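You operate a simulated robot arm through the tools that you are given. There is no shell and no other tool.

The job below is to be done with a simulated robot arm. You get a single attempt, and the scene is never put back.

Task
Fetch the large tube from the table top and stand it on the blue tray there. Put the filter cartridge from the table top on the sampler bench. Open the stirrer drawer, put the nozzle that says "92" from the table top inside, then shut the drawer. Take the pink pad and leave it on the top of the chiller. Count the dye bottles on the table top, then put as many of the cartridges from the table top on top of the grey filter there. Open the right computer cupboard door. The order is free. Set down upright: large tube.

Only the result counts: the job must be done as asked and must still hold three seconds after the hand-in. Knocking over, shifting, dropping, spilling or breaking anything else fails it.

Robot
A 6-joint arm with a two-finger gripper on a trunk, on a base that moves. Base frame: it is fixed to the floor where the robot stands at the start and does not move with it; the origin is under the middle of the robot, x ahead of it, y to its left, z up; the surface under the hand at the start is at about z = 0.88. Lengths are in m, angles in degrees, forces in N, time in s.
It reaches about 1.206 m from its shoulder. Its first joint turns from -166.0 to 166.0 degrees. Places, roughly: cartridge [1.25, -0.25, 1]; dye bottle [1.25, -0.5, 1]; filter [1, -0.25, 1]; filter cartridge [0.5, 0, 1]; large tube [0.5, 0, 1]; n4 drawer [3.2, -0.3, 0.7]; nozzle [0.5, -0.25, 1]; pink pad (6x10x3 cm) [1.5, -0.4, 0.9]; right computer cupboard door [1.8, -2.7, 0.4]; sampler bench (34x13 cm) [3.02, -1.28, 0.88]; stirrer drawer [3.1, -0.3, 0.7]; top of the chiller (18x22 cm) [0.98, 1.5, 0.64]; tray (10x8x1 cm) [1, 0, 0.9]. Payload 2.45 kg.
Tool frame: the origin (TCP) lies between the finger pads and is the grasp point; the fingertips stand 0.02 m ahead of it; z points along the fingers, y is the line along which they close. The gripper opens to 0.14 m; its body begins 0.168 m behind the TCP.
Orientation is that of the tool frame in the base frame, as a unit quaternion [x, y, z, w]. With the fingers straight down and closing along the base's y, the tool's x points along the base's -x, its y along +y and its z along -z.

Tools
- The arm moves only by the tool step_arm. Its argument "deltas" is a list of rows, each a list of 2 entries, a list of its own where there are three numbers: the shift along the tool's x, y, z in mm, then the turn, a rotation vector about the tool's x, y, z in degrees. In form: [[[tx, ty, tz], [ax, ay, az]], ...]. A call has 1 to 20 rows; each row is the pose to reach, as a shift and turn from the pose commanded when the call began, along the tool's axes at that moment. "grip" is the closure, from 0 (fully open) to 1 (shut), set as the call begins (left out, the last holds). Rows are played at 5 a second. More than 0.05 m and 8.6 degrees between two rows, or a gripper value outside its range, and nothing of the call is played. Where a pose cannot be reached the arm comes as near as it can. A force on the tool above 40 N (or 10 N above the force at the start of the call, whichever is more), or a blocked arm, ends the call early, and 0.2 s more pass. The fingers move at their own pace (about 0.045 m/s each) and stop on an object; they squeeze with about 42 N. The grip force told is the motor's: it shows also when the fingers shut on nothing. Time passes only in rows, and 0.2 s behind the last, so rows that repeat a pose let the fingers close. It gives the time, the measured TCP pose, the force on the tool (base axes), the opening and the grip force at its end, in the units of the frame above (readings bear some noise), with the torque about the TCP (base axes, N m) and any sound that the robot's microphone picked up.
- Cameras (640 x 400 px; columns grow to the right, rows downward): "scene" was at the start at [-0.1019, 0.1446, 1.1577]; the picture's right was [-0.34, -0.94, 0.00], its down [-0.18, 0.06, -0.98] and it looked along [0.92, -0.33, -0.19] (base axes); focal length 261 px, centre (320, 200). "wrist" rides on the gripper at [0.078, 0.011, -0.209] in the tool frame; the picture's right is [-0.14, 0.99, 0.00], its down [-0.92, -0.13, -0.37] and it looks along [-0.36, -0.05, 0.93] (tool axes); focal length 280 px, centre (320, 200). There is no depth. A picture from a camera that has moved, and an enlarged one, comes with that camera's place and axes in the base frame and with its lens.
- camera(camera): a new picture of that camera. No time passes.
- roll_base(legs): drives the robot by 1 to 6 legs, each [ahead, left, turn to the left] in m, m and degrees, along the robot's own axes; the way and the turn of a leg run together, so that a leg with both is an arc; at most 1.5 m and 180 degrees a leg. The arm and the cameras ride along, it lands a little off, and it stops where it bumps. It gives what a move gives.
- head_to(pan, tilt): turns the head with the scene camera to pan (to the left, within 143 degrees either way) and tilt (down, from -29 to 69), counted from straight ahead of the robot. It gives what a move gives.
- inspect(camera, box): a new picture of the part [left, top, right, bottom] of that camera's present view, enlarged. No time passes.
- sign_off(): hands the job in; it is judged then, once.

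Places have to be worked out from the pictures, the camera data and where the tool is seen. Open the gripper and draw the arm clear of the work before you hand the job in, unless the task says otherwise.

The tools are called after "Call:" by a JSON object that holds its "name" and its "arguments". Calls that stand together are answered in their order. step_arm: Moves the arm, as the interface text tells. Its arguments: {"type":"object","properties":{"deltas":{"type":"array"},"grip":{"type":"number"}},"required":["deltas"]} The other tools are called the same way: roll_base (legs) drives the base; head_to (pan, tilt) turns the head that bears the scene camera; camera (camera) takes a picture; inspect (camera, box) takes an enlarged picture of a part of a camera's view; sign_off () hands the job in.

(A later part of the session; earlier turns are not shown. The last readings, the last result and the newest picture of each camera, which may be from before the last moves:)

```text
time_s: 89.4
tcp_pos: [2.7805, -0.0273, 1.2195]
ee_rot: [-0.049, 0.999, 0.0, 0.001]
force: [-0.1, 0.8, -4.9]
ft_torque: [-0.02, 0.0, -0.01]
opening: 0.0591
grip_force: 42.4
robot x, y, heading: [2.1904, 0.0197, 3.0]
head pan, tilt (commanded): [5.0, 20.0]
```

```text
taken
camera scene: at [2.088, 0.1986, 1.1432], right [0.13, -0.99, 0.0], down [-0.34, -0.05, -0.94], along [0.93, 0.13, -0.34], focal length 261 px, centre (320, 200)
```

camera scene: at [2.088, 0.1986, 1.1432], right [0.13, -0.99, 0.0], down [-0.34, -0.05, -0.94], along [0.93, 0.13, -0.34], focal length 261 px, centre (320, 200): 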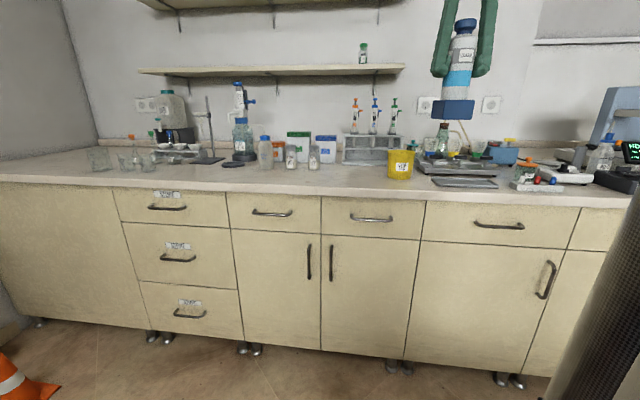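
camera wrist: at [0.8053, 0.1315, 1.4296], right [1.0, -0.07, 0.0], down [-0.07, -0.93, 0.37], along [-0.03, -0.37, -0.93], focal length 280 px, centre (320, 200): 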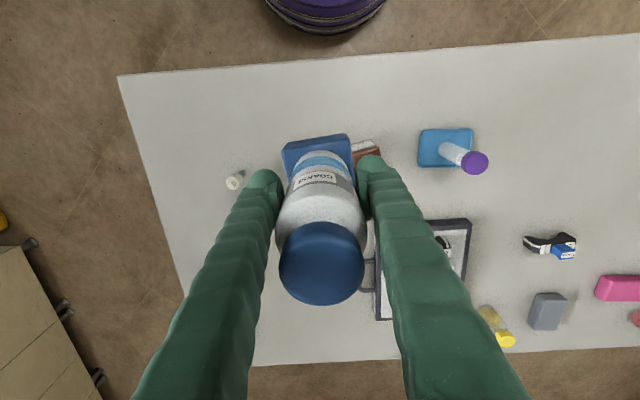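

The wide unlabelled drawer beneath the magnetic stirrer is centred at y ≈ −0.30, which matches the stirrer drawer. I'll first deliver the cartridge, driving clear of the stool down to about (2.05, −1.73) and turning towards the sampler bench.

Call:
{"name": "roll_base", "arguments": {"legs": [[0, 0, -2.9], [-0.14, 0, 0], [0, -1.3, 0], [0, -0.45, 0], [0, 0, 35]]}}

Call:
{"name": "head_to", "arguments": {"pan": -5, "tilt": 20}}

Call:
{"name": "camera", "arguments": {"camera": "scene"}}

Call:
{"name": "camera", "arguments": {"camera": "wrist"}}

```text
time_s: 101.2
tcp_pos: [2.5701, -1.4626, 1.2189]
ee_rot: [-0.321, 0.947, 0.0, 0.001]
force: [-0.1, -0.6, -4.2]
ft_torque: [0.0, 0.06, 0.02]
opening: 0.0593
grip_force: 42.0
robot x, y, heading: [2.0512, -1.7305, 35.1]
head pan, tilt (commanded): [5.0, 20.0]
```

```text
time_s: 102.0
tcp_pos: [2.5689, -1.4615, 1.2192]
ee_rot: [-0.321, 0.947, 0.0, 0.001]
force: [0.3, -0.1, -4.5]
ft_torque: [0.01, 0.01, -0.01]
opening: 0.0592
grip_force: 42.2
robot x, y, heading: [2.0463, -1.7337, 34.7]
head pan, tilt (commanded): [-5.0, 20.0]
```

```text
taken
camera scene: at [1.8724, -1.6498, 1.1432], right [0.5, -0.87, 0.0], down [-0.3, -0.17, -0.94], along [0.82, 0.47, -0.34], focal length 261 px, centre (320, 200)
```

scene: 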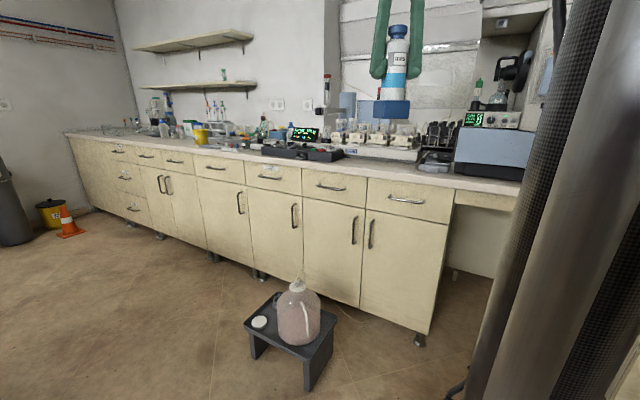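

```text
taken
camera wrist: at [2.5004, -1.5002, 1.4295], right [-0.49, 0.87, 0.0], down [0.81, 0.46, 0.37], along [0.32, 0.18, -0.93], focal length 280 px, centre (320, 200)
```

wrist: 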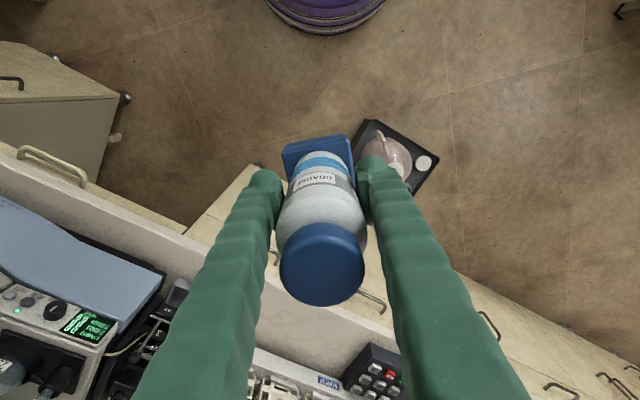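

I'll zoom in on the bench strip around (3.02, −1.28) to make sure the landing spot is free.

Call:
{"name": "inspect", "arguments": {"camera": "scene", "box": [290, 110, 470, 220]}}

Call:
{"name": "inspect", "arguments": {"camera": "scene", "box": [220, 250, 380, 400]}}

```text
3.56 times, centred on (380, 165) of scene
camera zoom: at [1.8724, -1.6498, 1.1432], right [0.5, -0.87, 0.0], down [-0.3, -0.17, -0.94], along [0.82, 0.47, -0.34], focal length 928 px, centre (107, 324)
```

zoom: 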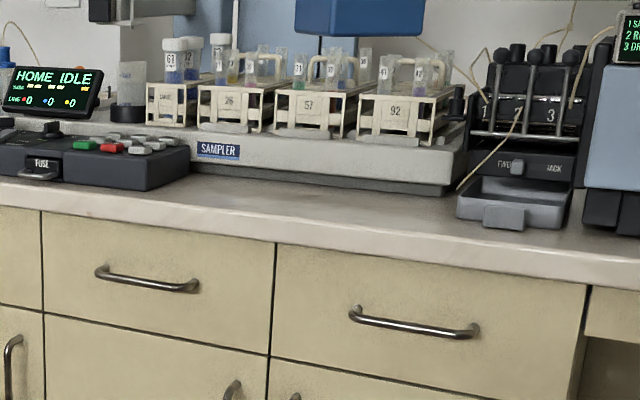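

```text
2.67 times, centred on (300, 325) of scene
camera zoom: at [1.8724, -1.6498, 1.1432], right [0.5, -0.87, 0.0], down [-0.3, -0.17, -0.94], along [0.82, 0.47, -0.34], focal length 696 px, centre (373, -133)
```

zoom: 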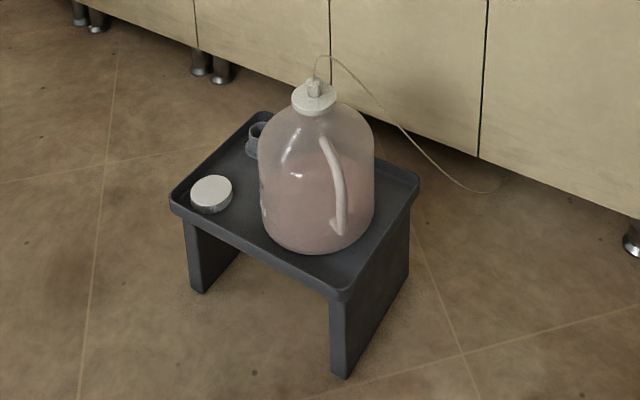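

The strip in front of the SAMPLER between the control box and the pump tray is free. I'll move the base to about (2.40, −1.72), keeping clear of the stool.

Call:
{"name": "roll_base", "arguments": {"legs": [[0.3, -0.19, 0]]}}

Call:
{"name": "camera", "arguments": {"camera": "scene"}}

Call:
{"name": "camera", "arguments": {"camera": "wrist"}}

```text
time_s: 104.3
tcp_pos: [2.9242, -1.4452, 1.2202]
ee_rot: [-0.322, 0.947, 0.0, 0.001]
force: [0.2, 0.7, -4.1]
ft_torque: [0.0, 0.06, -0.01]
opening: 0.059
grip_force: 41.8
robot x, y, heading: [2.4, -1.7186, 34.9]
head pan, tilt (commanded): [-5.0, 20.0]
```

```text
taken
camera scene: at [2.2262, -1.6354, 1.1432], right [0.5, -0.87, 0.0], down [-0.3, -0.17, -0.94], along [0.82, 0.47, -0.34], focal length 261 px, centre (320, 200)
```

scene: 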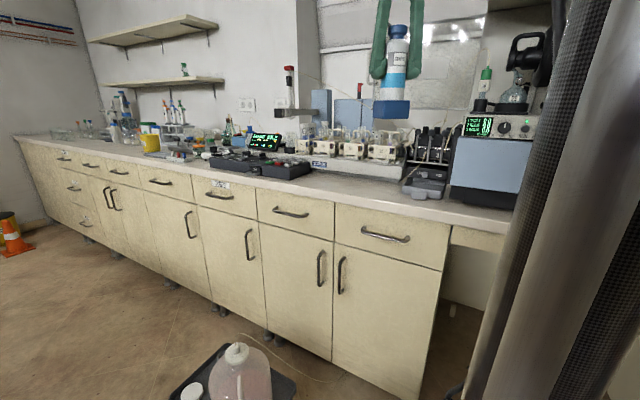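

```text
taken
camera wrist: at [2.8541, -1.4854, 1.4295], right [-0.49, 0.87, 0.0], down [0.81, 0.46, 0.37], along [0.32, 0.18, -0.93], focal length 280 px, centre (320, 200)
```

wrist: 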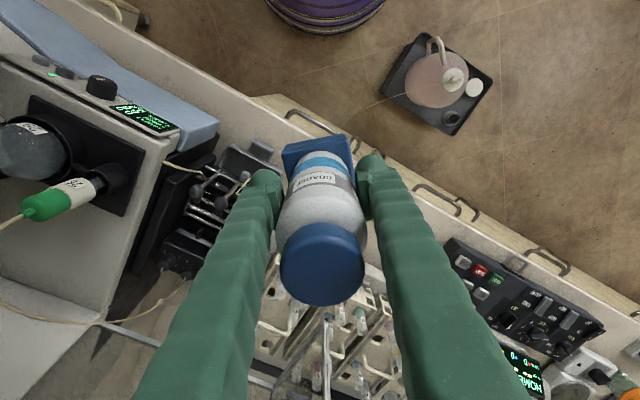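

Call:
{"name": "inspect", "arguments": {"camera": "wrist", "box": [340, 120, 520, 260]}}

Call:
{"name": "inspect", "arguments": {"camera": "wrist", "box": [120, 60, 320, 200]}}

Call:
{"name": "inspect", "arguments": {"camera": "scene", "box": [280, 110, 460, 230]}}

```text
2.86 times, centred on (430, 190) of wrist
camera zoom: at [2.8541, -1.4854, 1.4295], right [-0.49, 0.87, 0.0], down [0.81, 0.46, 0.37], along [0.32, 0.18, -0.93], focal length 801 px, centre (6, 229)
```

zoom: 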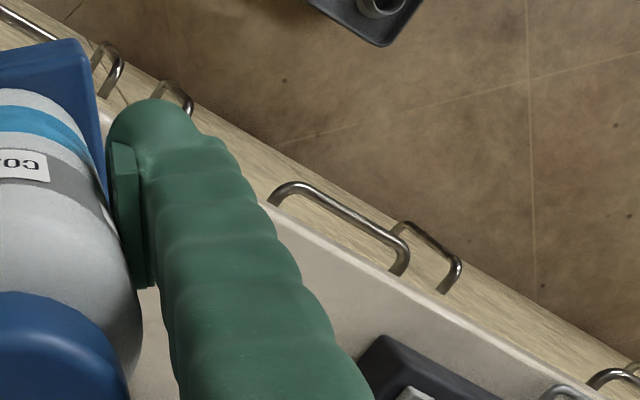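

```text
2.86 times, centred on (220, 130) of wrist
camera zoom: at [2.8541, -1.4854, 1.4295], right [-0.49, 0.87, 0.0], down [0.81, 0.46, 0.37], along [0.32, 0.18, -0.93], focal length 801 px, centre (606, 400)
```

zoom: 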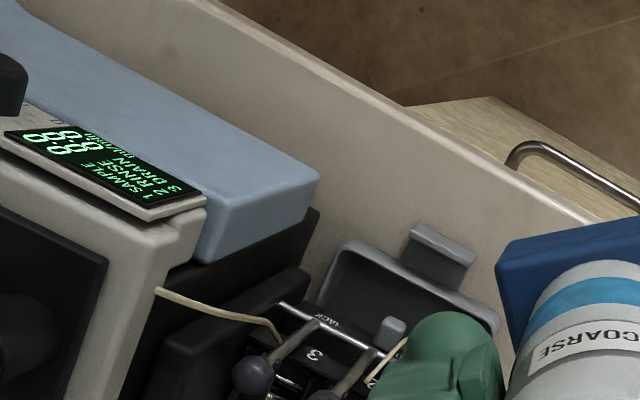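

```text
3.33 times, centred on (370, 170) of scene
camera zoom: at [2.2262, -1.6354, 1.1432], right [0.5, -0.87, 0.0], down [-0.3, -0.17, -0.94], along [0.82, 0.47, -0.34], focal length 870 px, centre (153, 300)
```

zoom: 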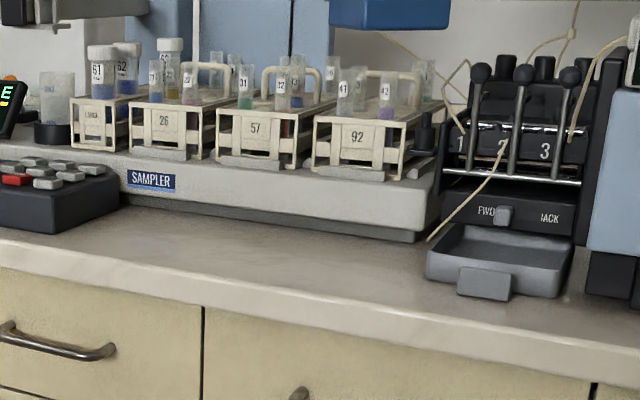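

The bench edge is at x ≈ 2.93 and the sampler's front at x ≈ 3.14, so (3.02, −1.28) is free. I'll move there while turning the tool to line up with the bench.

Call:
{"name": "step_arm", "arguments": {"deltas": [[[-35, 14, 0], [0, 0, 7.5]], [[-70, 29, 0], [0, 0, 15]], [[-106, 43, 0], [0, 0, 22.5]], [[-141, 58, 0], [0, 0, 30]], [[-177, 73, 0], [0, 0, 37.4]], [[-177, 73, 0], [0, 0, 37.4]]]}}

Call:
{"name": "camera", "arguments": {"camera": "wrist"}}

Call:
{"name": "camera", "arguments": {"camera": "scene"}}

```text
time_s: 105.7
tcp_pos: [3.0163, -1.2785, 1.2176]
ee_rot: [-0.001, 1.0, 0.0, 0.0]
force: [-0.3, -0.8, -4.1]
ft_torque: [-0.01, 0.02, 0.01]
opening: 0.059
grip_force: 42.0
robot x, y, heading: [2.4014, -1.718, 34.6]
head pan, tilt (commanded): [-5.0, 20.0]
```

```text
taken
camera wrist: at [2.9385, -1.2671, 1.428], right [0.14, 0.99, 0.0], down [0.92, -0.13, 0.37], along [0.37, -0.05, -0.93], focal length 280 px, centre (320, 200)
```

wrist: 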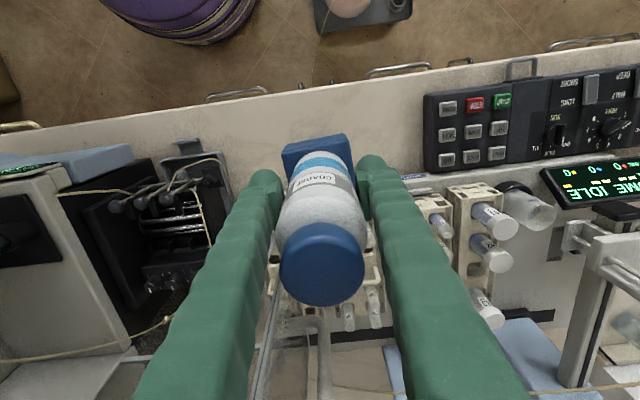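

```text
taken
camera scene: at [2.2262, -1.6354, 1.1432], right [0.5, -0.87, 0.0], down [-0.3, -0.17, -0.94], along [0.82, 0.47, -0.34], focal length 261 px, centre (320, 200)
```

scene: 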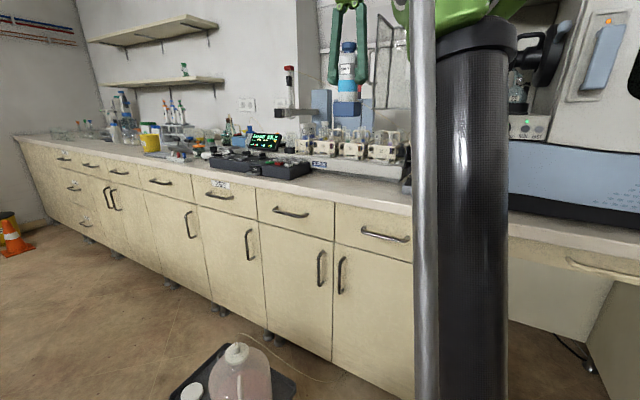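

The cartridge is aligned over the strip. I'll descend 215 mm, then check before contact.

Call:
{"name": "step_arm", "arguments": {"deltas": [[[0, 0, 45], [0, 0, 0]], [[0, 0, 90], [0, 0, 0]], [[0, 0, 135], [0, 0, 0]], [[0, 0, 175], [0, 0, 0]], [[0, 0, 205], [0, 0, 0]], [[0, 0, 215], [0, 0, 0]], [[0, 0, 215], [0, 0, 0]]]}}

Call:
{"name": "inspect", "arguments": {"camera": "scene", "box": [280, 110, 440, 230]}}

Call:
{"name": "camera", "arguments": {"camera": "wrist"}}

```text
time_s: 107.3
tcp_pos: [3.0169, -1.2813, 1.0044]
ee_rot: [-0.003, 1.0, 0.001, 0.001]
force: [-0.2, -0.6, -4.6]
ft_torque: [0.0, 0.0, 0.01]
opening: 0.0592
grip_force: 41.8
robot x, y, heading: [2.4037, -1.7197, 34.5]
head pan, tilt (commanded): [-5.0, 20.0]
```

```text
3.33 times, centred on (360, 170) of scene
camera zoom: at [2.2262, -1.6354, 1.1432], right [0.5, -0.87, 0.0], down [-0.3, -0.17, -0.94], along [0.82, 0.47, -0.34], focal length 870 px, centre (187, 300)
```

zoom: 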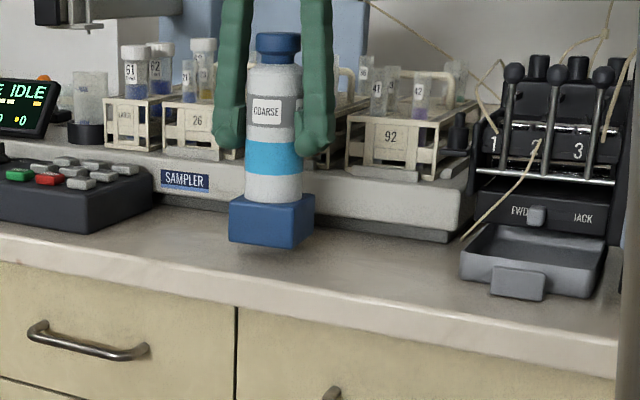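

```text
taken
camera wrist: at [2.9385, -1.2701, 1.2139], right [0.13, 0.99, 0.0], down [0.92, -0.13, 0.37], along [0.37, -0.05, -0.93], focal length 280 px, centre (320, 200)
```

wrist: 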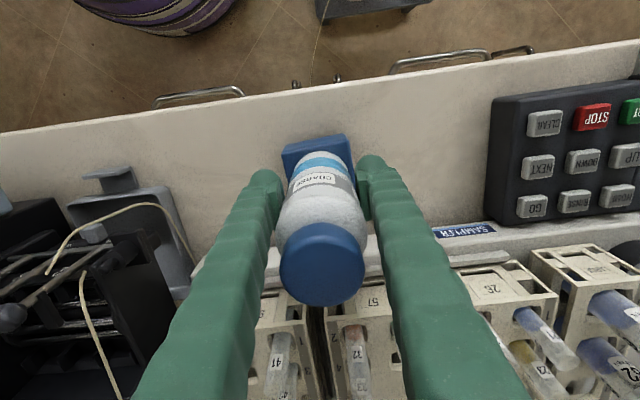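

The base hangs about 15 mm above the bench, clear of the sampler. I'll fine-step down to contact.

Call:
{"name": "step_arm", "arguments": {"deltas": [[[0, 0, 4], [0, 0, 0]], [[0, 0, 8], [0, 0, 0]], [[0, 0, 11], [0, 0, 0]], [[0, 0, 13], [0, 0, 0]], [[0, 0, 14.5], [0, 0, 0]]]}}

```text
time_s: 108.5
tcp_pos: [3.0196, -1.2815, 0.9908]
ee_rot: [-0.002, 1.0, 0.001, 0.001]
force: [0.0, 0.7, -4.4]
ft_torque: [0.01, 0.0, -0.02]
opening: 0.0591
grip_force: 42.0
robot x, y, heading: [2.3969, -1.72, 34.9]
head pan, tilt (commanded): [-5.0, 20.0]
```

Call:
{"name": "step_arm", "arguments": {"deltas": [[[0, 0, 1], [0, 0, 0]], [[0, 0, 2], [0, 0, 0]], [[0, 0, 3], [0, 0, 0]], [[0, 0, 4], [0, 0, 0]]]}}

```text
time_s: 109.2
tcp_pos: [3.0189, -1.2809, 0.9899]
ee_rot: [-0.002, 1.0, 0.001, 0.001]
force: [-3.4, -2.6, 13.7]
ft_torque: [-0.2, 0.39, -0.05]
opening: 0.0593
grip_force: 42.1
robot x, y, heading: [2.3993, -1.718, 34.7]
head pan, tilt (commanded): [-5.0, 20.0]
stopped in row 3: the force on the tool passed its limit at 46 N (the readings are from after the stop); the commanded pose is now the measured one
```

Contact at z ≈ 0.990. I'll ease up half a millimetre and open the fingers to about 0.11.

Call:
{"name": "step_arm", "arguments": {"deltas": [[[0, 0, -0.6], [0, 0, 0]], [[0, 0, -0.6], [0, 0, 0]]]}}

Call:
{"name": "step_arm", "arguments": {"deltas": [[[0, 0, 0], [0, 0, 0]], [[0, 0, 0], [0, 0, 0]], [[0, 0, 0], [0, 0, 0]], [[0, 0, 0], [0, 0, 0]], [[0, 0, 0], [0, 0, 0]]], "grip": 0.25}}

Call:
{"name": "inspect", "arguments": {"camera": "scene", "box": [280, 110, 440, 230]}}

Call:
{"name": "camera", "arguments": {"camera": "wrist"}}

```text
time_s: 109.8
tcp_pos: [3.0201, -1.2803, 0.9906]
ee_rot: [-0.001, 1.0, 0.001, 0.002]
force: [-0.2, -0.4, -0.1]
ft_torque: [-0.03, -0.02, -0.02]
opening: 0.0588
grip_force: 42.6
robot x, y, heading: [2.4014, -1.7198, 34.7]
head pan, tilt (commanded): [-5.0, 20.0]
```

```text
time_s: 111.0
tcp_pos: [3.021, -1.2816, 0.9894]
ee_rot: [-0.001, 1.0, 0.001, 0.001]
force: [0.3, -0.8, -0.4]
ft_torque: [0.01, -0.02, 0.03]
opening: 0.1049
grip_force: 0.1
robot x, y, heading: [2.4016, -1.7181, 34.9]
head pan, tilt (commanded): [-5.0, 20.0]
```

```text
3.33 times, centred on (360, 170) of scene
camera zoom: at [2.2263, -1.6353, 1.1432], right [0.5, -0.87, 0.0], down [-0.3, -0.17, -0.94], along [0.82, 0.47, -0.34], focal length 870 px, centre (187, 300)
```

zoom: 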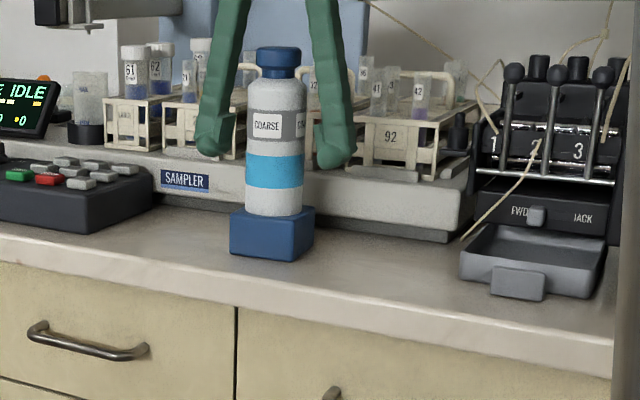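

```text
taken
camera wrist: at [2.9408, -1.2701, 1.2002], right [0.13, 0.99, 0.0], down [0.92, -0.13, 0.37], along [0.37, -0.05, -0.93], focal length 280 px, centre (320, 200)
```

wrist: 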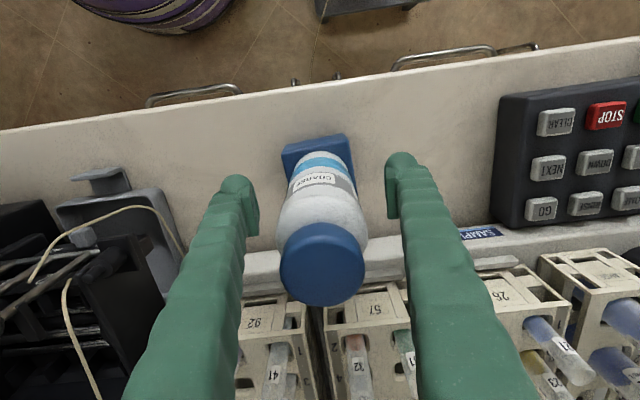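

The cartridge stands on the bench strip. I'll lift the hand straight up clear of the bottle and draw back over the floor.

Call:
{"name": "step_arm", "arguments": {"deltas": [[[0, 0, -45], [0, 0, 0]], [[0, 0, -90], [0, 0, 0]], [[0, 0, -135], [0, 0, 0]], [[0, 0, -180], [0, 0, 0]], [[0, 0, -215], [0, 0, 0]], [[45, 0, -220], [0, 0, -4]], [[90, 0, -220], [0, 0, -10]], [[135, -10, -220], [0, 0, -17]], [[175, -25, -220], [0, 0, -24]], [[215, -50, -220], [0, 0, -31]], [[250, -80, -220], [0, 0, -37]], [[250, -80, -220], [0, 0, -37]]]}}

Call:
{"name": "camera", "arguments": {"camera": "scene"}}

Call:
{"name": "head_to", "arguments": {"pan": -110, "tilt": 25}}

Call:
{"name": "camera", "arguments": {"camera": "scene"}}

```text
time_s: 113.6
tcp_pos: [2.7721, -1.3621, 1.2114]
ee_rot: [-0.319, 0.948, 0.001, 0.001]
force: [0.7, -0.2, -0.2]
ft_torque: [-0.02, 0.03, 0.03]
opening: 0.1048
grip_force: 0.0
robot x, y, heading: [2.4001, -1.7151, 34.8]
head pan, tilt (commanded): [-5.0, 20.0]
```

```text
taken
camera scene: at [2.2262, -1.6353, 1.1432], right [0.5, -0.87, 0.0], down [-0.3, -0.17, -0.94], along [0.82, 0.47, -0.34], focal length 261 px, centre (320, 200)
```

scene: 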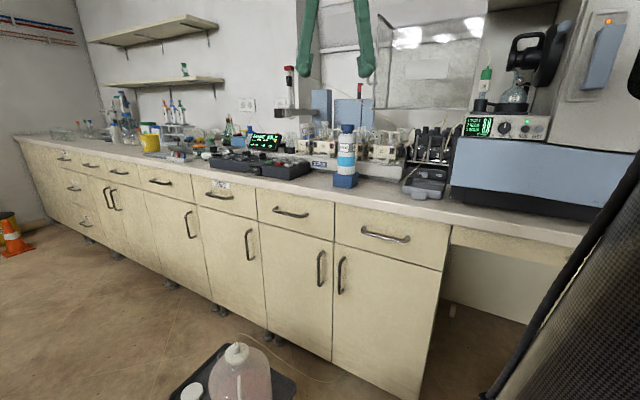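

```text
time_s: 115.4
tcp_pos: [2.7738, -1.3624, 1.2117]
ee_rot: [-0.318, 0.948, -0.001, 0.002]
force: [0.3, 0.2, 0.0]
ft_torque: [-0.01, 0.0, 0.0]
opening: 0.1049
grip_force: 0.1
robot x, y, heading: [2.3995, -1.7182, 34.9]
head pan, tilt (commanded): [-110.0, 25.0]
```

```text
taken
camera scene: at [2.1688, -1.7707, 1.1351], right [-0.97, -0.26, 0.0], down [-0.11, 0.41, -0.91], along [0.23, -0.88, -0.42], focal length 261 px, centre (320, 200)
```

scene: 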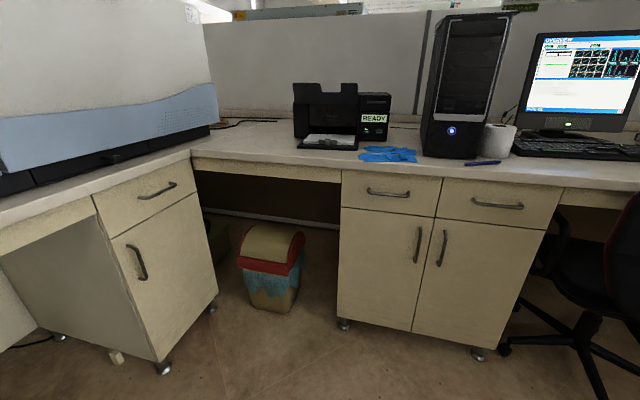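

The cupboard's right door spans x ≈ 1.66–1.97 at y ≈ −2.70 with its vertical handle near (1.94, −2.66, z 0.48–0.64). I'll back away to about (2.0, −1.9) and turn to face it.

Call:
{"name": "roll_base", "arguments": {"legs": [[-0.43, 0.08, 0], [0, 0, -124.8]]}}

Call:
{"name": "head_to", "arguments": {"pan": 0, "tilt": 30}}

Call:
{"name": "camera", "arguments": {"camera": "scene"}}

Call:
{"name": "camera", "arguments": {"camera": "wrist"}}

```text
time_s: 123.2
tcp_pos: [2.0841, -2.3986, 1.2119]
ee_rot: [0.697, 0.717, -0.001, 0.001]
force: [0.1, -0.6, -0.6]
ft_torque: [0.02, 0.01, -0.03]
opening: 0.1051
grip_force: 0.0
robot x, y, heading: [2.0098, -1.8917, -90.6]
head pan, tilt (commanded): [-110.0, 25.0]
```

```text
time_s: 125.1
tcp_pos: [2.0837, -2.3988, 1.2114]
ee_rot: [0.697, 0.717, -0.001, 0.001]
force: [-0.4, 0.1, 0.7]
ft_torque: [0.01, -0.02, 0.02]
opening: 0.105
grip_force: 0.0
robot x, y, heading: [2.0053, -1.8913, -90.7]
head pan, tilt (commanded): [0.0, 30.0]
```

```text
taken
camera scene: at [2.1842, -1.7912, 1.1271], right [-1.0, 0.01, 0.0], down [0.01, 0.5, -0.87], along [-0.01, -0.87, -0.5], focal length 261 px, centre (320, 200)
```

scene: 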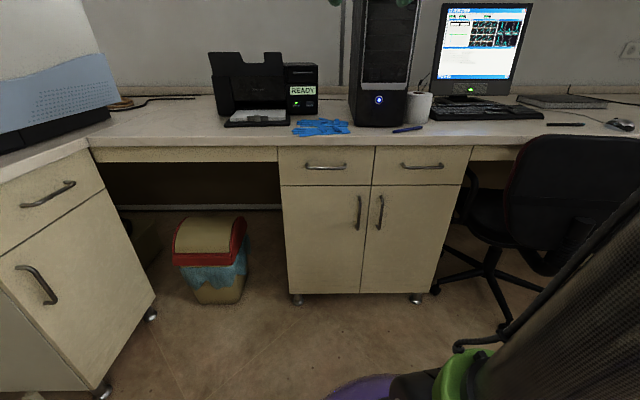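

```text
taken
camera wrist: at [2.0908, -2.3194, 1.4218], right [0.99, -0.11, 0.0], down [-0.1, -0.92, 0.37], along [-0.04, -0.37, -0.93], focal length 280 px, centre (320, 200)
```

wrist: 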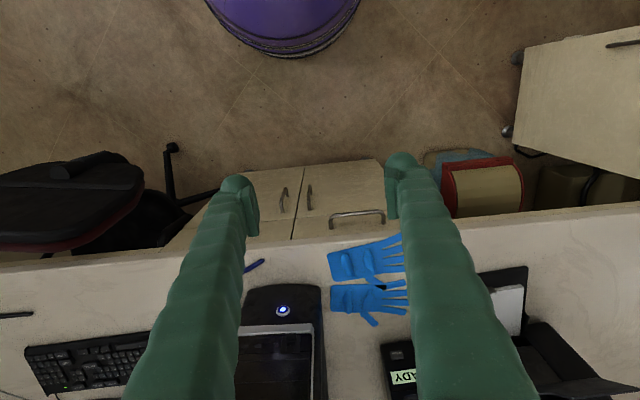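

Call:
{"name": "inspect", "arguments": {"camera": "scene", "box": [270, 140, 480, 310]}}

Call:
{"name": "inspect", "arguments": {"camera": "wrist", "box": [160, 140, 420, 280]}}

```text
2.35 times, centred on (375, 225) of scene
camera zoom: at [2.1842, -1.7912, 1.1271], right [-1.0, 0.01, 0.0], down [0.01, 0.5, -0.87], along [-0.01, -0.87, -0.5], focal length 614 px, centre (191, 141)
```

zoom: 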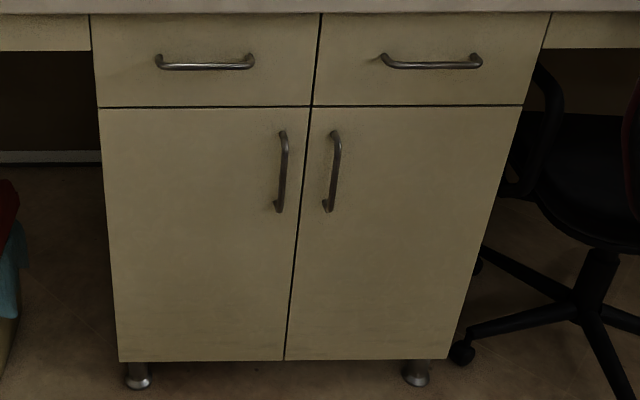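

```text
2.46 times, centred on (290, 210) of wrist
camera zoom: at [2.0908, -2.3194, 1.4218], right [0.99, -0.11, 0.0], down [-0.1, -0.92, 0.37], along [-0.04, -0.37, -0.93], focal length 690 px, centre (394, 175)
```

zoom: 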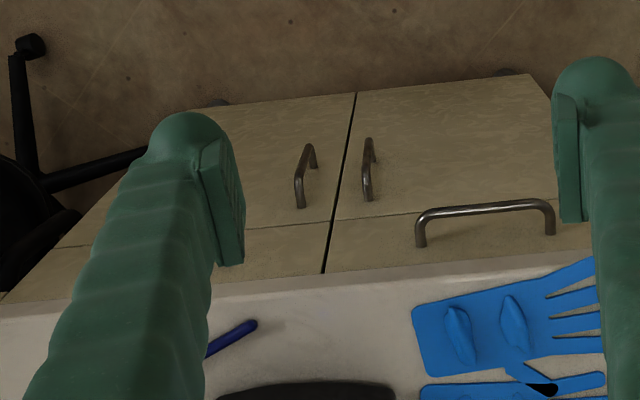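

The handle bar is at about (1.938, −2.626), z 0.52–0.65, with the left door's handle only 8 cm beside it. I'll back up 0.2 m for room, then bring the hand to horizontal in front of the handle with a narrow opening.

Call:
{"name": "roll_base", "arguments": {"legs": [[-0.2, 0, 0]]}}

Call:
{"name": "step_arm", "arguments": {"deltas": [[[-13, -10, 41], [0, -6, 0]], [[-26, -20, 82], [0, -12, 0]], [[-39, -30, 123], [0, -18, 0]], [[-52, -40, 164], [0, -24, 0]], [[-65, -50, 205], [0, -30, 0]], [[-78, -60, 246], [0, -36, 0]], [[-91, -70, 287], [0, -42, 0]], [[-104, -80, 328], [0, -48, 0]], [[-117, -90, 369], [0, -54, 0]], [[-130, -100, 410], [0, -60, 0]], [[-143, -110, 451], [0, -66, 0]], [[-156, -120, 492], [0, -72, 0]], [[-170, -130, 533], [0, -78, 0]], [[-183, -141, 574], [0, -84, 0]], [[-196, -151, 610], [0, -90, 0]], [[-196, -151, 610], [0, -90, 0]]], "grip": 0.7}}

Call:
{"name": "camera", "arguments": {"camera": "scene"}}

Call:
{"name": "camera", "arguments": {"camera": "wrist"}}

```text
time_s: 126.8
tcp_pos: [2.0876, -2.1885, 1.2119]
ee_rot: [0.695, 0.719, -0.002, 0.002]
force: [0.0, -0.5, -0.2]
ft_torque: [0.0, 0.0, -0.04]
opening: 0.1049
grip_force: 0.0
robot x, y, heading: [2.0099, -1.6768, -90.6]
head pan, tilt (commanded): [0.0, 30.0]
```

```text
time_s: 130.2
tcp_pos: [1.9154, -2.4501, 0.7603]
ee_rot: [0.492, 0.508, -0.492, 0.508]
force: [0.4, -0.3, 0.0]
ft_torque: [0.02, 0.01, -0.01]
opening: 0.0421
grip_force: 0.0
out of reach, approached as far as the arm can: row 13, 14, 15, 16
robot x, y, heading: [2.0123, -1.6807, -90.3]
head pan, tilt (commanded): [0.0, 30.0]
```

```text
taken
camera scene: at [2.1859, -1.5814, 1.1271], right [-1.0, 0.01, 0.0], down [0.0, 0.5, -0.87], along [-0.01, -0.87, -0.5], focal length 261 px, centre (320, 200)
```

scene: 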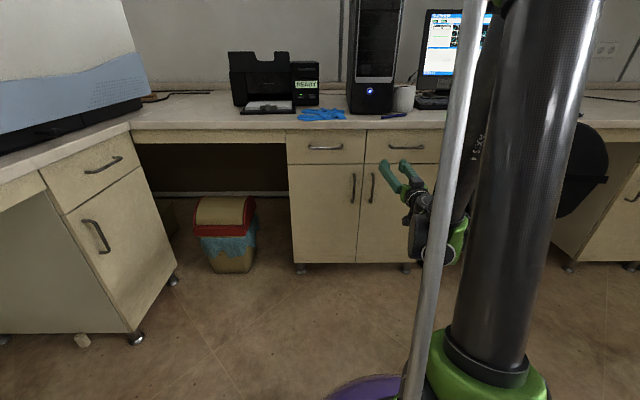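

```text
taken
camera wrist: at [1.9169, -2.2408, 0.6842], right [0.99, 0.03, 0.14], down [-0.14, 0.36, 0.92], along [-0.02, -0.93, 0.36], focal length 280 px, centre (320, 200)
```

wrist: 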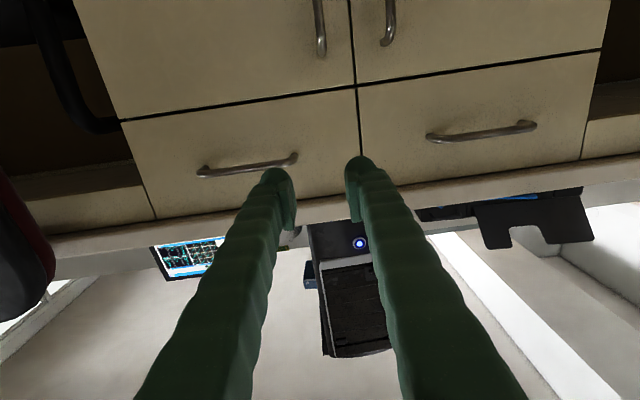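

The low horizontal pose seems too close to the body: the arm stopped at z 0.76. I'll back the base another 0.2 m so the arm has more room, then check the pose with a null move.

Call:
{"name": "roll_base", "arguments": {"legs": [[-0.2, 0, 0]]}}

Call:
{"name": "step_arm", "arguments": {"deltas": [[[0, 0, 0], [0, 0, 0]]]}}

```text
time_s: 131.8
tcp_pos: [1.9125, -2.2514, 0.761]
ee_rot: [0.492, 0.508, -0.492, 0.508]
force: [-0.1, 0.4, 0.0]
ft_torque: [0.03, 0.0, -0.01]
opening: 0.0419
grip_force: 0.0
robot x, y, heading: [2.0139, -1.4846, -90.5]
head pan, tilt (commanded): [0.0, 30.0]
```

```text
time_s: 132.2
tcp_pos: [1.9131, -2.2518, 0.7619]
ee_rot: [0.492, 0.507, -0.493, 0.507]
force: [-0.5, 0.3, -0.3]
ft_torque: [0.04, 0.01, -0.01]
opening: 0.042
grip_force: 0.1
robot x, y, heading: [2.014, -1.4819, -90.4]
head pan, tilt (commanded): [0.0, 30.0]
```

The arm pose is now well defined, with the tool pointing at the doors (tool x down, y along +x). I'll lower to the handle's height and advance to about 11 cm before it, then look.

Call:
{"name": "step_arm", "arguments": {"deltas": [[[25, 3, 35], [0, 0, 0]], [[50, 5, 70], [0, 0, 0]], [[75, 7, 105], [0, 0, 0]], [[100, 9, 140], [0, 0, 0]], [[125, 11, 175], [0, 0, 0]], [[150, 13, 210], [0, 0, 0]], [[179, 15, 245], [0, 0, 0]], [[179, 15, 260], [0, 0, 0]], [[179, 15, 260], [0, 0, 0]]]}}

Call:
{"name": "camera", "arguments": {"camera": "scene"}}

Call:
{"name": "camera", "arguments": {"camera": "wrist"}}

```text
time_s: 134.2
tcp_pos: [1.9366, -2.511, 0.581]
ee_rot: [0.493, 0.507, -0.492, 0.507]
force: [-0.2, 0.1, 0.8]
ft_torque: [0.0, 0.02, -0.01]
opening: 0.042
grip_force: 0.1
out of reach, approached as far as the arm can: row 1, 2, 3, 4, 5, 6
robot x, y, heading: [2.0127, -1.4858, -90.7]
head pan, tilt (commanded): [0.0, 30.0]
```

```text
taken
camera scene: at [2.1883, -1.3842, 1.1272], right [-1.0, 0.01, 0.0], down [0.01, 0.5, -0.87], along [-0.01, -0.87, -0.5], focal length 261 px, centre (320, 200)
```

scene: 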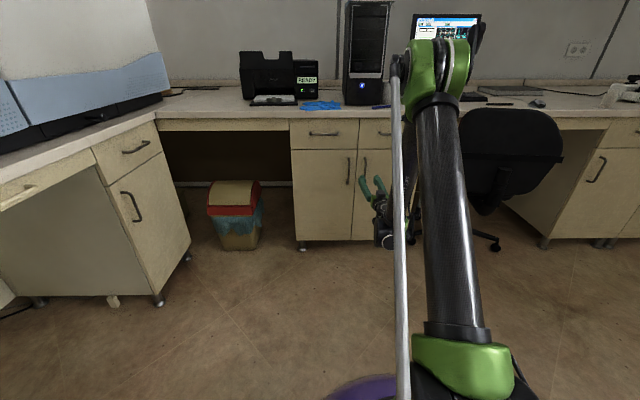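

```text
taken
camera wrist: at [1.9416, -2.3012, 0.5049], right [0.99, 0.03, 0.14], down [-0.14, 0.36, 0.92], along [-0.02, -0.93, 0.36], focal length 280 px, centre (320, 200)
```

wrist: 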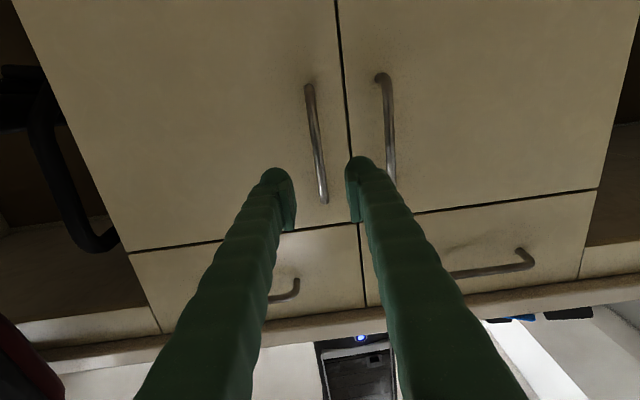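

The handle bar sits at x ≈ 1.941, in line with the fingers. I'll advance about 105 mm so the bar is between the pads.

Call:
{"name": "step_arm", "arguments": {"deltas": [[[0, 1, 40], [0, 0, 0]], [[0, 1, 75], [0, 0, 0]], [[0, 1, 95], [0, 0, 0]], [[0, 1, 105], [0, 0, 0]], [[0, 1, 105], [0, 0, 0]]]}}

Call:
{"name": "camera", "arguments": {"camera": "wrist"}}

Call:
{"name": "inspect", "arguments": {"camera": "scene", "box": [310, 130, 440, 260]}}

```text
time_s: 135.3
tcp_pos: [1.9391, -2.6159, 0.5808]
ee_rot: [0.492, 0.508, -0.492, 0.507]
force: [0.0, 0.1, 0.6]
ft_torque: [-0.02, -0.01, -0.01]
opening: 0.0421
grip_force: 0.0
robot x, y, heading: [2.0152, -1.4845, -90.5]
head pan, tilt (commanded): [0.0, 30.0]
```

```text
taken
camera wrist: at [1.9432, -2.4052, 0.504], right [0.99, 0.03, 0.14], down [-0.14, 0.36, 0.92], along [-0.02, -0.93, 0.36], focal length 280 px, centre (320, 200)
```

wrist: 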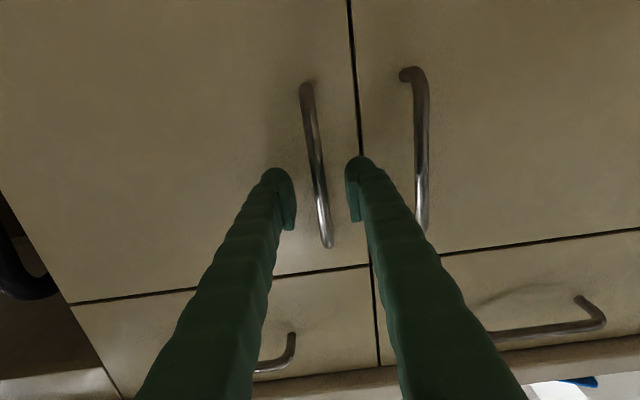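

```text
3.08 times, centred on (375, 195) of scene
camera zoom: at [2.1883, -1.3843, 1.1272], right [-1.0, 0.01, 0.0], down [0.01, 0.5, -0.87], along [-0.01, -0.87, -0.5], focal length 804 px, centre (151, 215)
```

zoom: 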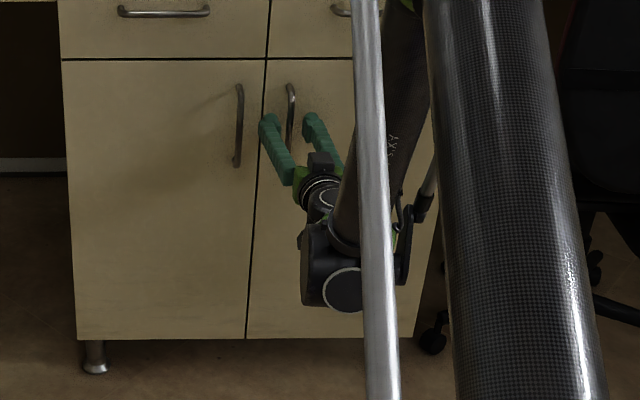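

The bar appears to be one to two centimetres beyond the TCP still. I'll advance another 16 mm watching the force, then close.

Call:
{"name": "step_arm", "arguments": {"deltas": [[[0, 1, 8], [0, 0, 0]], [[0, 1, 16], [0, 0, 0]], [[0, 1, 16], [0, 0, 0]]]}}

Call:
{"name": "camera", "arguments": {"camera": "wrist"}}

```text
time_s: 136.2
tcp_pos: [1.942, -2.6312, 0.581]
ee_rot: [0.493, 0.508, -0.491, 0.507]
force: [0.6, 0.0, 0.9]
ft_torque: [-0.01, 0.0, -0.01]
opening: 0.042
grip_force: 0.0
robot x, y, heading: [2.0121, -1.4807, -90.7]
head pan, tilt (commanded): [0.0, 30.0]
```

```text
taken
camera wrist: at [1.9458, -2.4222, 0.5036], right [0.99, 0.03, 0.14], down [-0.14, 0.36, 0.92], along [-0.02, -0.93, 0.36], focal length 280 px, centre (320, 200)
```

wrist: 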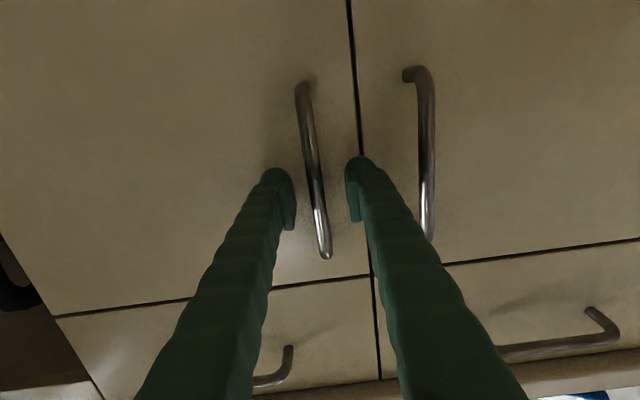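

The bar is between the pads. I'll close on it.

Call:
{"name": "step_arm", "arguments": {"deltas": [[[0, 0, 0], [0, 0, 0]], [[0, 0, 0], [0, 0, 0]], [[0, 0, 0], [0, 0, 0]], [[0, 0, 0], [0, 0, 0]]], "grip": 1}}

Call:
{"name": "camera", "arguments": {"camera": "wrist"}}

```text
time_s: 137.2
tcp_pos: [1.9411, -2.6324, 0.5804]
ee_rot: [0.493, 0.508, -0.492, 0.507]
force: [-9.0, -0.7, 1.4]
ft_torque: [0.01, 0.07, 0.04]
opening: 0.0063
grip_force: 34.1
robot x, y, heading: [2.0089, -1.4804, -90.7]
head pan, tilt (commanded): [0.0, 30.0]
```

```text
taken
camera wrist: at [1.9445, -2.4222, 0.5036], right [0.99, 0.03, 0.14], down [-0.14, 0.36, 0.92], along [-0.02, -0.93, 0.36], focal length 280 px, centre (320, 200)
```

wrist: 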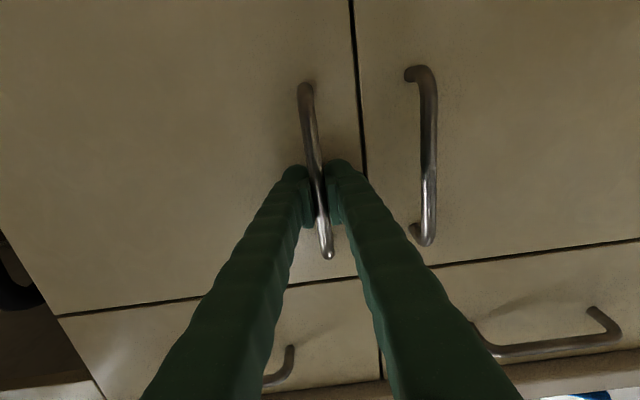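

The bar is gripped. I'll pull the door along its arc about the hinge at x ≈ 1.645, turning the hand along, up to about 20° first.

Call:
{"name": "step_arm", "arguments": {"deltas": [[[0, -1.5, -13], [-2.5, 0, 0]], [[0, -3.6, -25.7], [-5, 0, 0]], [[0, -7, -38.5], [-7.5, 0, 0]], [[0, -10.4, -51.4], [-10, 0, 0]], [[0, -14.5, -63.6], [-12.5, 0, 0]], [[0, -18.7, -75.8], [-15, 0, 0]], [[0, -24, -87.7], [-17.5, 0, 0]], [[0, -29.4, -99.6], [-20, 0, 0]], [[0, -29.4, -99.6], [-20, 0, 0]]]}}

Call:
{"name": "camera", "arguments": {"camera": "wrist"}}

Call:
{"name": "camera", "arguments": {"camera": "scene"}}

```text
time_s: 138.6
tcp_pos: [1.9234, -2.5579, 0.5802]
ee_rot: [0.421, 0.57, -0.42, 0.567]
force: [1.4, 0.7, -19.1]
ft_torque: [0.12, -0.09, -0.04]
opening: 0.006
grip_force: 34.0
robot x, y, heading: [2.011, -1.481, -90.4]
head pan, tilt (commanded): [0.0, 30.0]
stopped in row 7: the force on the tool passed its limit at 41 N (the readings are from after the stop); the commanded pose is now the measured one
```

```text
taken
camera wrist: at [1.8717, -2.354, 0.5041], right [0.95, 0.29, 0.14], down [-0.23, 0.31, 0.92], along [0.22, -0.9, 0.36], focal length 280 px, centre (320, 200)
```

wrist: 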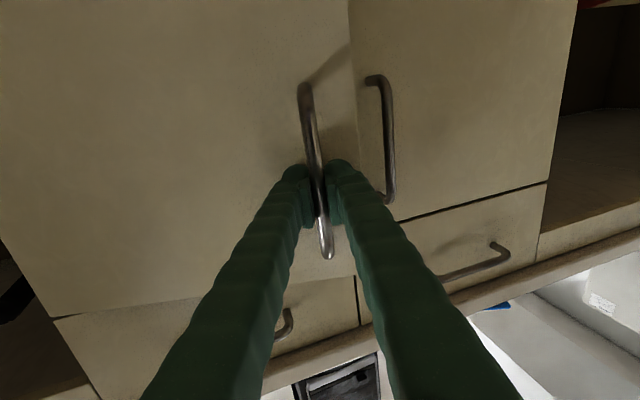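

```text
taken
camera scene: at [2.1883, -1.3846, 1.1272], right [-1.0, 0.01, 0.0], down [0.01, 0.5, -0.87], along [-0.01, -0.87, -0.5], focal length 261 px, centre (320, 200)
```

scene: 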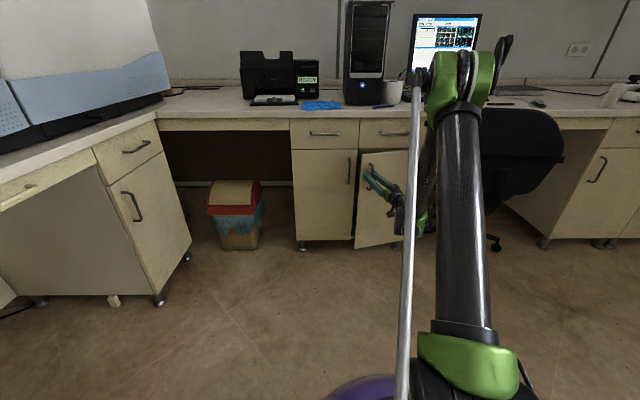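

The door is open by about 15°, and the call ended on a mild force overload. I'll continue along the arc in smaller increments.

Call:
{"name": "step_arm", "arguments": {"deltas": [[[0, -2, -13], [-2.5, 0, 0]], [[0, -4.1, -25.9], [-5, 0, 0]], [[0, -7, -38.5], [-7.5, 0, 0]], [[0, -10.4, -51.2], [-10, 0, 0]], [[0, -14.5, -63.5], [-12.5, 0, 0]], [[0, -18.9, -75.8], [-15, 0, 0]], [[0, -24, -88], [-17.5, 0, 0]], [[0, -29.6, -99.9], [-20, 0, 0]], [[0, -29.6, -99.9], [-20, 0, 0]]]}}

Call:
{"name": "camera", "arguments": {"camera": "scene"}}

Call:
{"name": "camera", "arguments": {"camera": "wrist"}}

```text
time_s: 139.8
tcp_pos: [1.898, -2.505, 0.581]
ee_rot: [0.361, 0.608, -0.361, 0.608]
force: [1.3, 1.3, -4.5]
ft_torque: [0.13, 0.08, -0.04]
opening: 0.0062
grip_force: 34.1
robot x, y, heading: [2.0116, -1.4823, -90.3]
head pan, tilt (commanded): [0.0, 30.0]
stopped in row 5: the force on the tool passed its limit at 43 N (the readings are from after the stop); the commanded pose is now the measured one
```

```text
taken
camera scene: at [2.1885, -1.3835, 1.1272], right [-1.0, 0.01, 0.0], down [0.0, 0.5, -0.87], along [-0.01, -0.87, -0.5], focal length 261 px, centre (320, 200)
```

scene: 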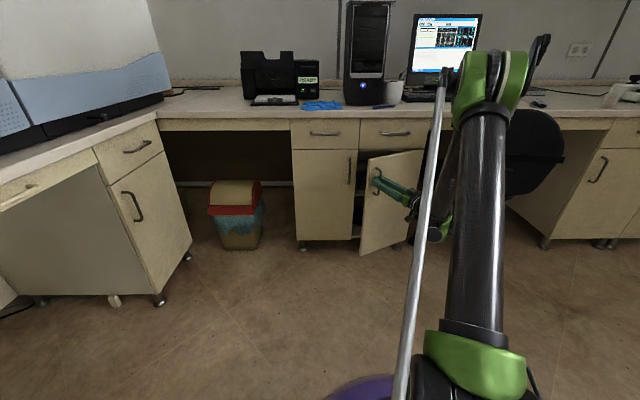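

```text
taken
camera wrist: at [1.8067, -2.316, 0.5046], right [0.87, 0.47, 0.14], down [-0.29, 0.26, 0.92], along [0.4, -0.84, 0.36], focal length 280 px, centre (320, 200)
```

wrist: 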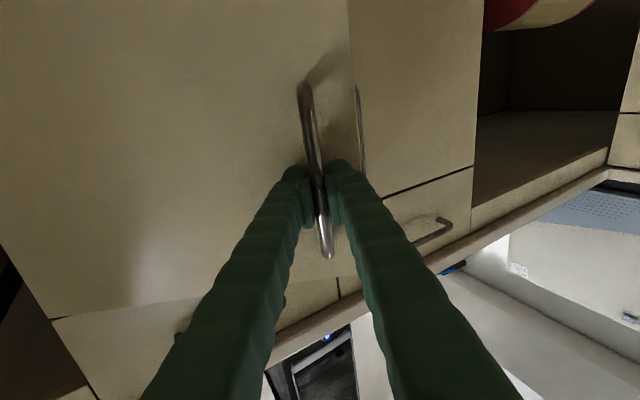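

The readings give a hinge near (1.653, −2.659) and a handle radius of 0.289. I'll continue along the corrected arc for another 20°.

Call:
{"name": "step_arm", "arguments": {"deltas": [[[0, -1, -12.5], [-2.5, 0, 0]], [[0, -2.6, -25], [-5, 0, 0]], [[0, -4.8, -37.5], [-7.5, 0, 0]], [[0, -7.4, -49.9], [-10, 0, 0]], [[0, -10.7, -62], [-12.5, 0, 0]], [[0, -14.4, -74], [-15, 0, 0]], [[0, -18.8, -86], [-17.5, 0, 0]], [[0, -23.5, -97.5], [-20, 0, 0]], [[0, -23.5, -97.5], [-20, 0, 0]]]}}

Call:
{"name": "camera", "arguments": {"camera": "scene"}}

Call:
{"name": "camera", "arguments": {"camera": "wrist"}}

```text
time_s: 141.6
tcp_pos: [1.8344, -2.4309, 0.5816]
ee_rot: [0.251, 0.662, -0.25, 0.66]
force: [0.3, 0.6, -3.0]
ft_torque: [0.0, 0.0, -0.02]
opening: 0.0061
grip_force: 34.2
robot x, y, heading: [2.0134, -1.4811, -90.3]
head pan, tilt (commanded): [0.0, 30.0]
stopped in row 9: the force on the tool passed its limit at 43 N (the readings are from after the stop); the commanded pose is now the measured one
```

```text
taken
camera scene: at [2.1885, -1.3832, 1.1272], right [-1.0, 0.01, 0.0], down [0.0, 0.5, -0.87], along [-0.01, -0.87, -0.5], focal length 261 px, centre (320, 200)
```

scene: 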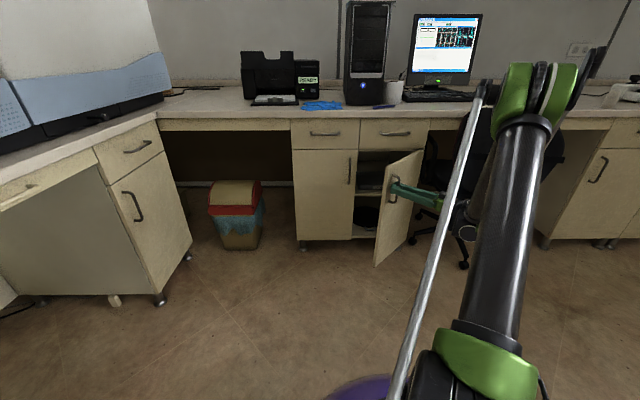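

```text
taken
camera wrist: at [1.6839, -2.2836, 0.5049], right [0.66, 0.74, 0.14], down [-0.36, 0.15, 0.92], along [0.66, -0.66, 0.36], focal length 280 px, centre (320, 200)
```

wrist: 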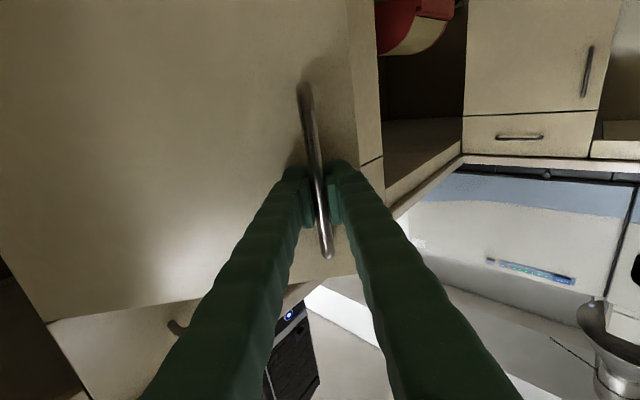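

The door is now open about 47°. I'll release the handle and back the hand straight off it, then push the door further from its inner side.

Call:
{"name": "step_arm", "arguments": {"deltas": [[[0, 0, 0], [0, 0, 0]], [[0, 0, 0], [0, 0, 0]], [[0, 0, 0], [0, 0, 0]], [[0, 0, 0], [0, 0, 0]]], "grip": 0.6}}

Call:
{"name": "step_arm", "arguments": {"deltas": [[[0, 0, -20], [0, 0, 0]], [[0, 0, -50], [0, 0, 0]], [[0, 0, -80], [0, 0, 0]], [[0, 0, -100], [0, 0, 0]], [[0, 0, -100], [0, 0, 0]]]}}

Call:
{"name": "camera", "arguments": {"camera": "scene"}}

Call:
{"name": "camera", "arguments": {"camera": "wrist"}}

```text
time_s: 142.6
tcp_pos: [1.8333, -2.4301, 0.5818]
ee_rot: [0.251, 0.661, -0.251, 0.661]
force: [-0.1, 1.0, 0.2]
ft_torque: [0.03, -0.05, -0.02]
opening: 0.0561
grip_force: 0.1
robot x, y, heading: [2.013, -1.4801, -90.5]
head pan, tilt (commanded): [0.0, 30.0]
```

```text
time_s: 143.8
tcp_pos: [1.7583, -2.3635, 0.5793]
ee_rot: [0.252, 0.661, -0.251, 0.66]
force: [0.8, -0.3, -0.1]
ft_torque: [0.0, 0.0, 0.03]
opening: 0.0558
grip_force: 0.1
robot x, y, heading: [2.0111, -1.4806, -90.9]
head pan, tilt (commanded): [0.0, 30.0]
```

```text
taken
camera scene: at [2.1885, -1.3831, 1.1272], right [-1.0, 0.01, 0.0], down [0.0, 0.5, -0.87], along [-0.01, -0.87, -0.5], focal length 261 px, centre (320, 200)
```

scene: 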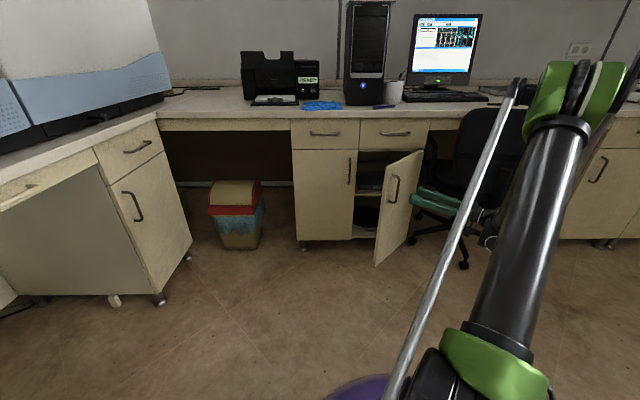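

```text
taken
camera wrist: at [1.6089, -2.2168, 0.5033], right [0.66, 0.74, 0.14], down [-0.36, 0.15, 0.92], along [0.66, -0.66, 0.36], focal length 280 px, centre (320, 200)
```

wrist: 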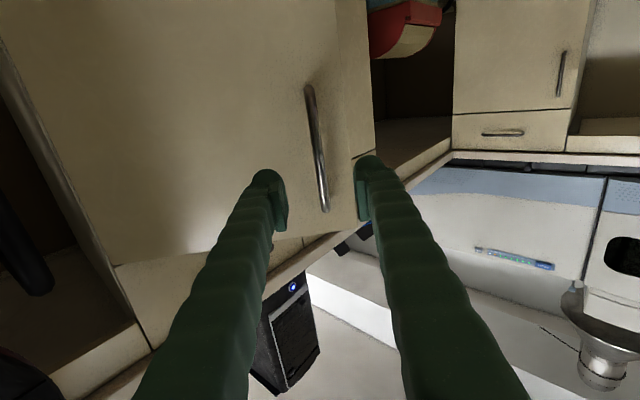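

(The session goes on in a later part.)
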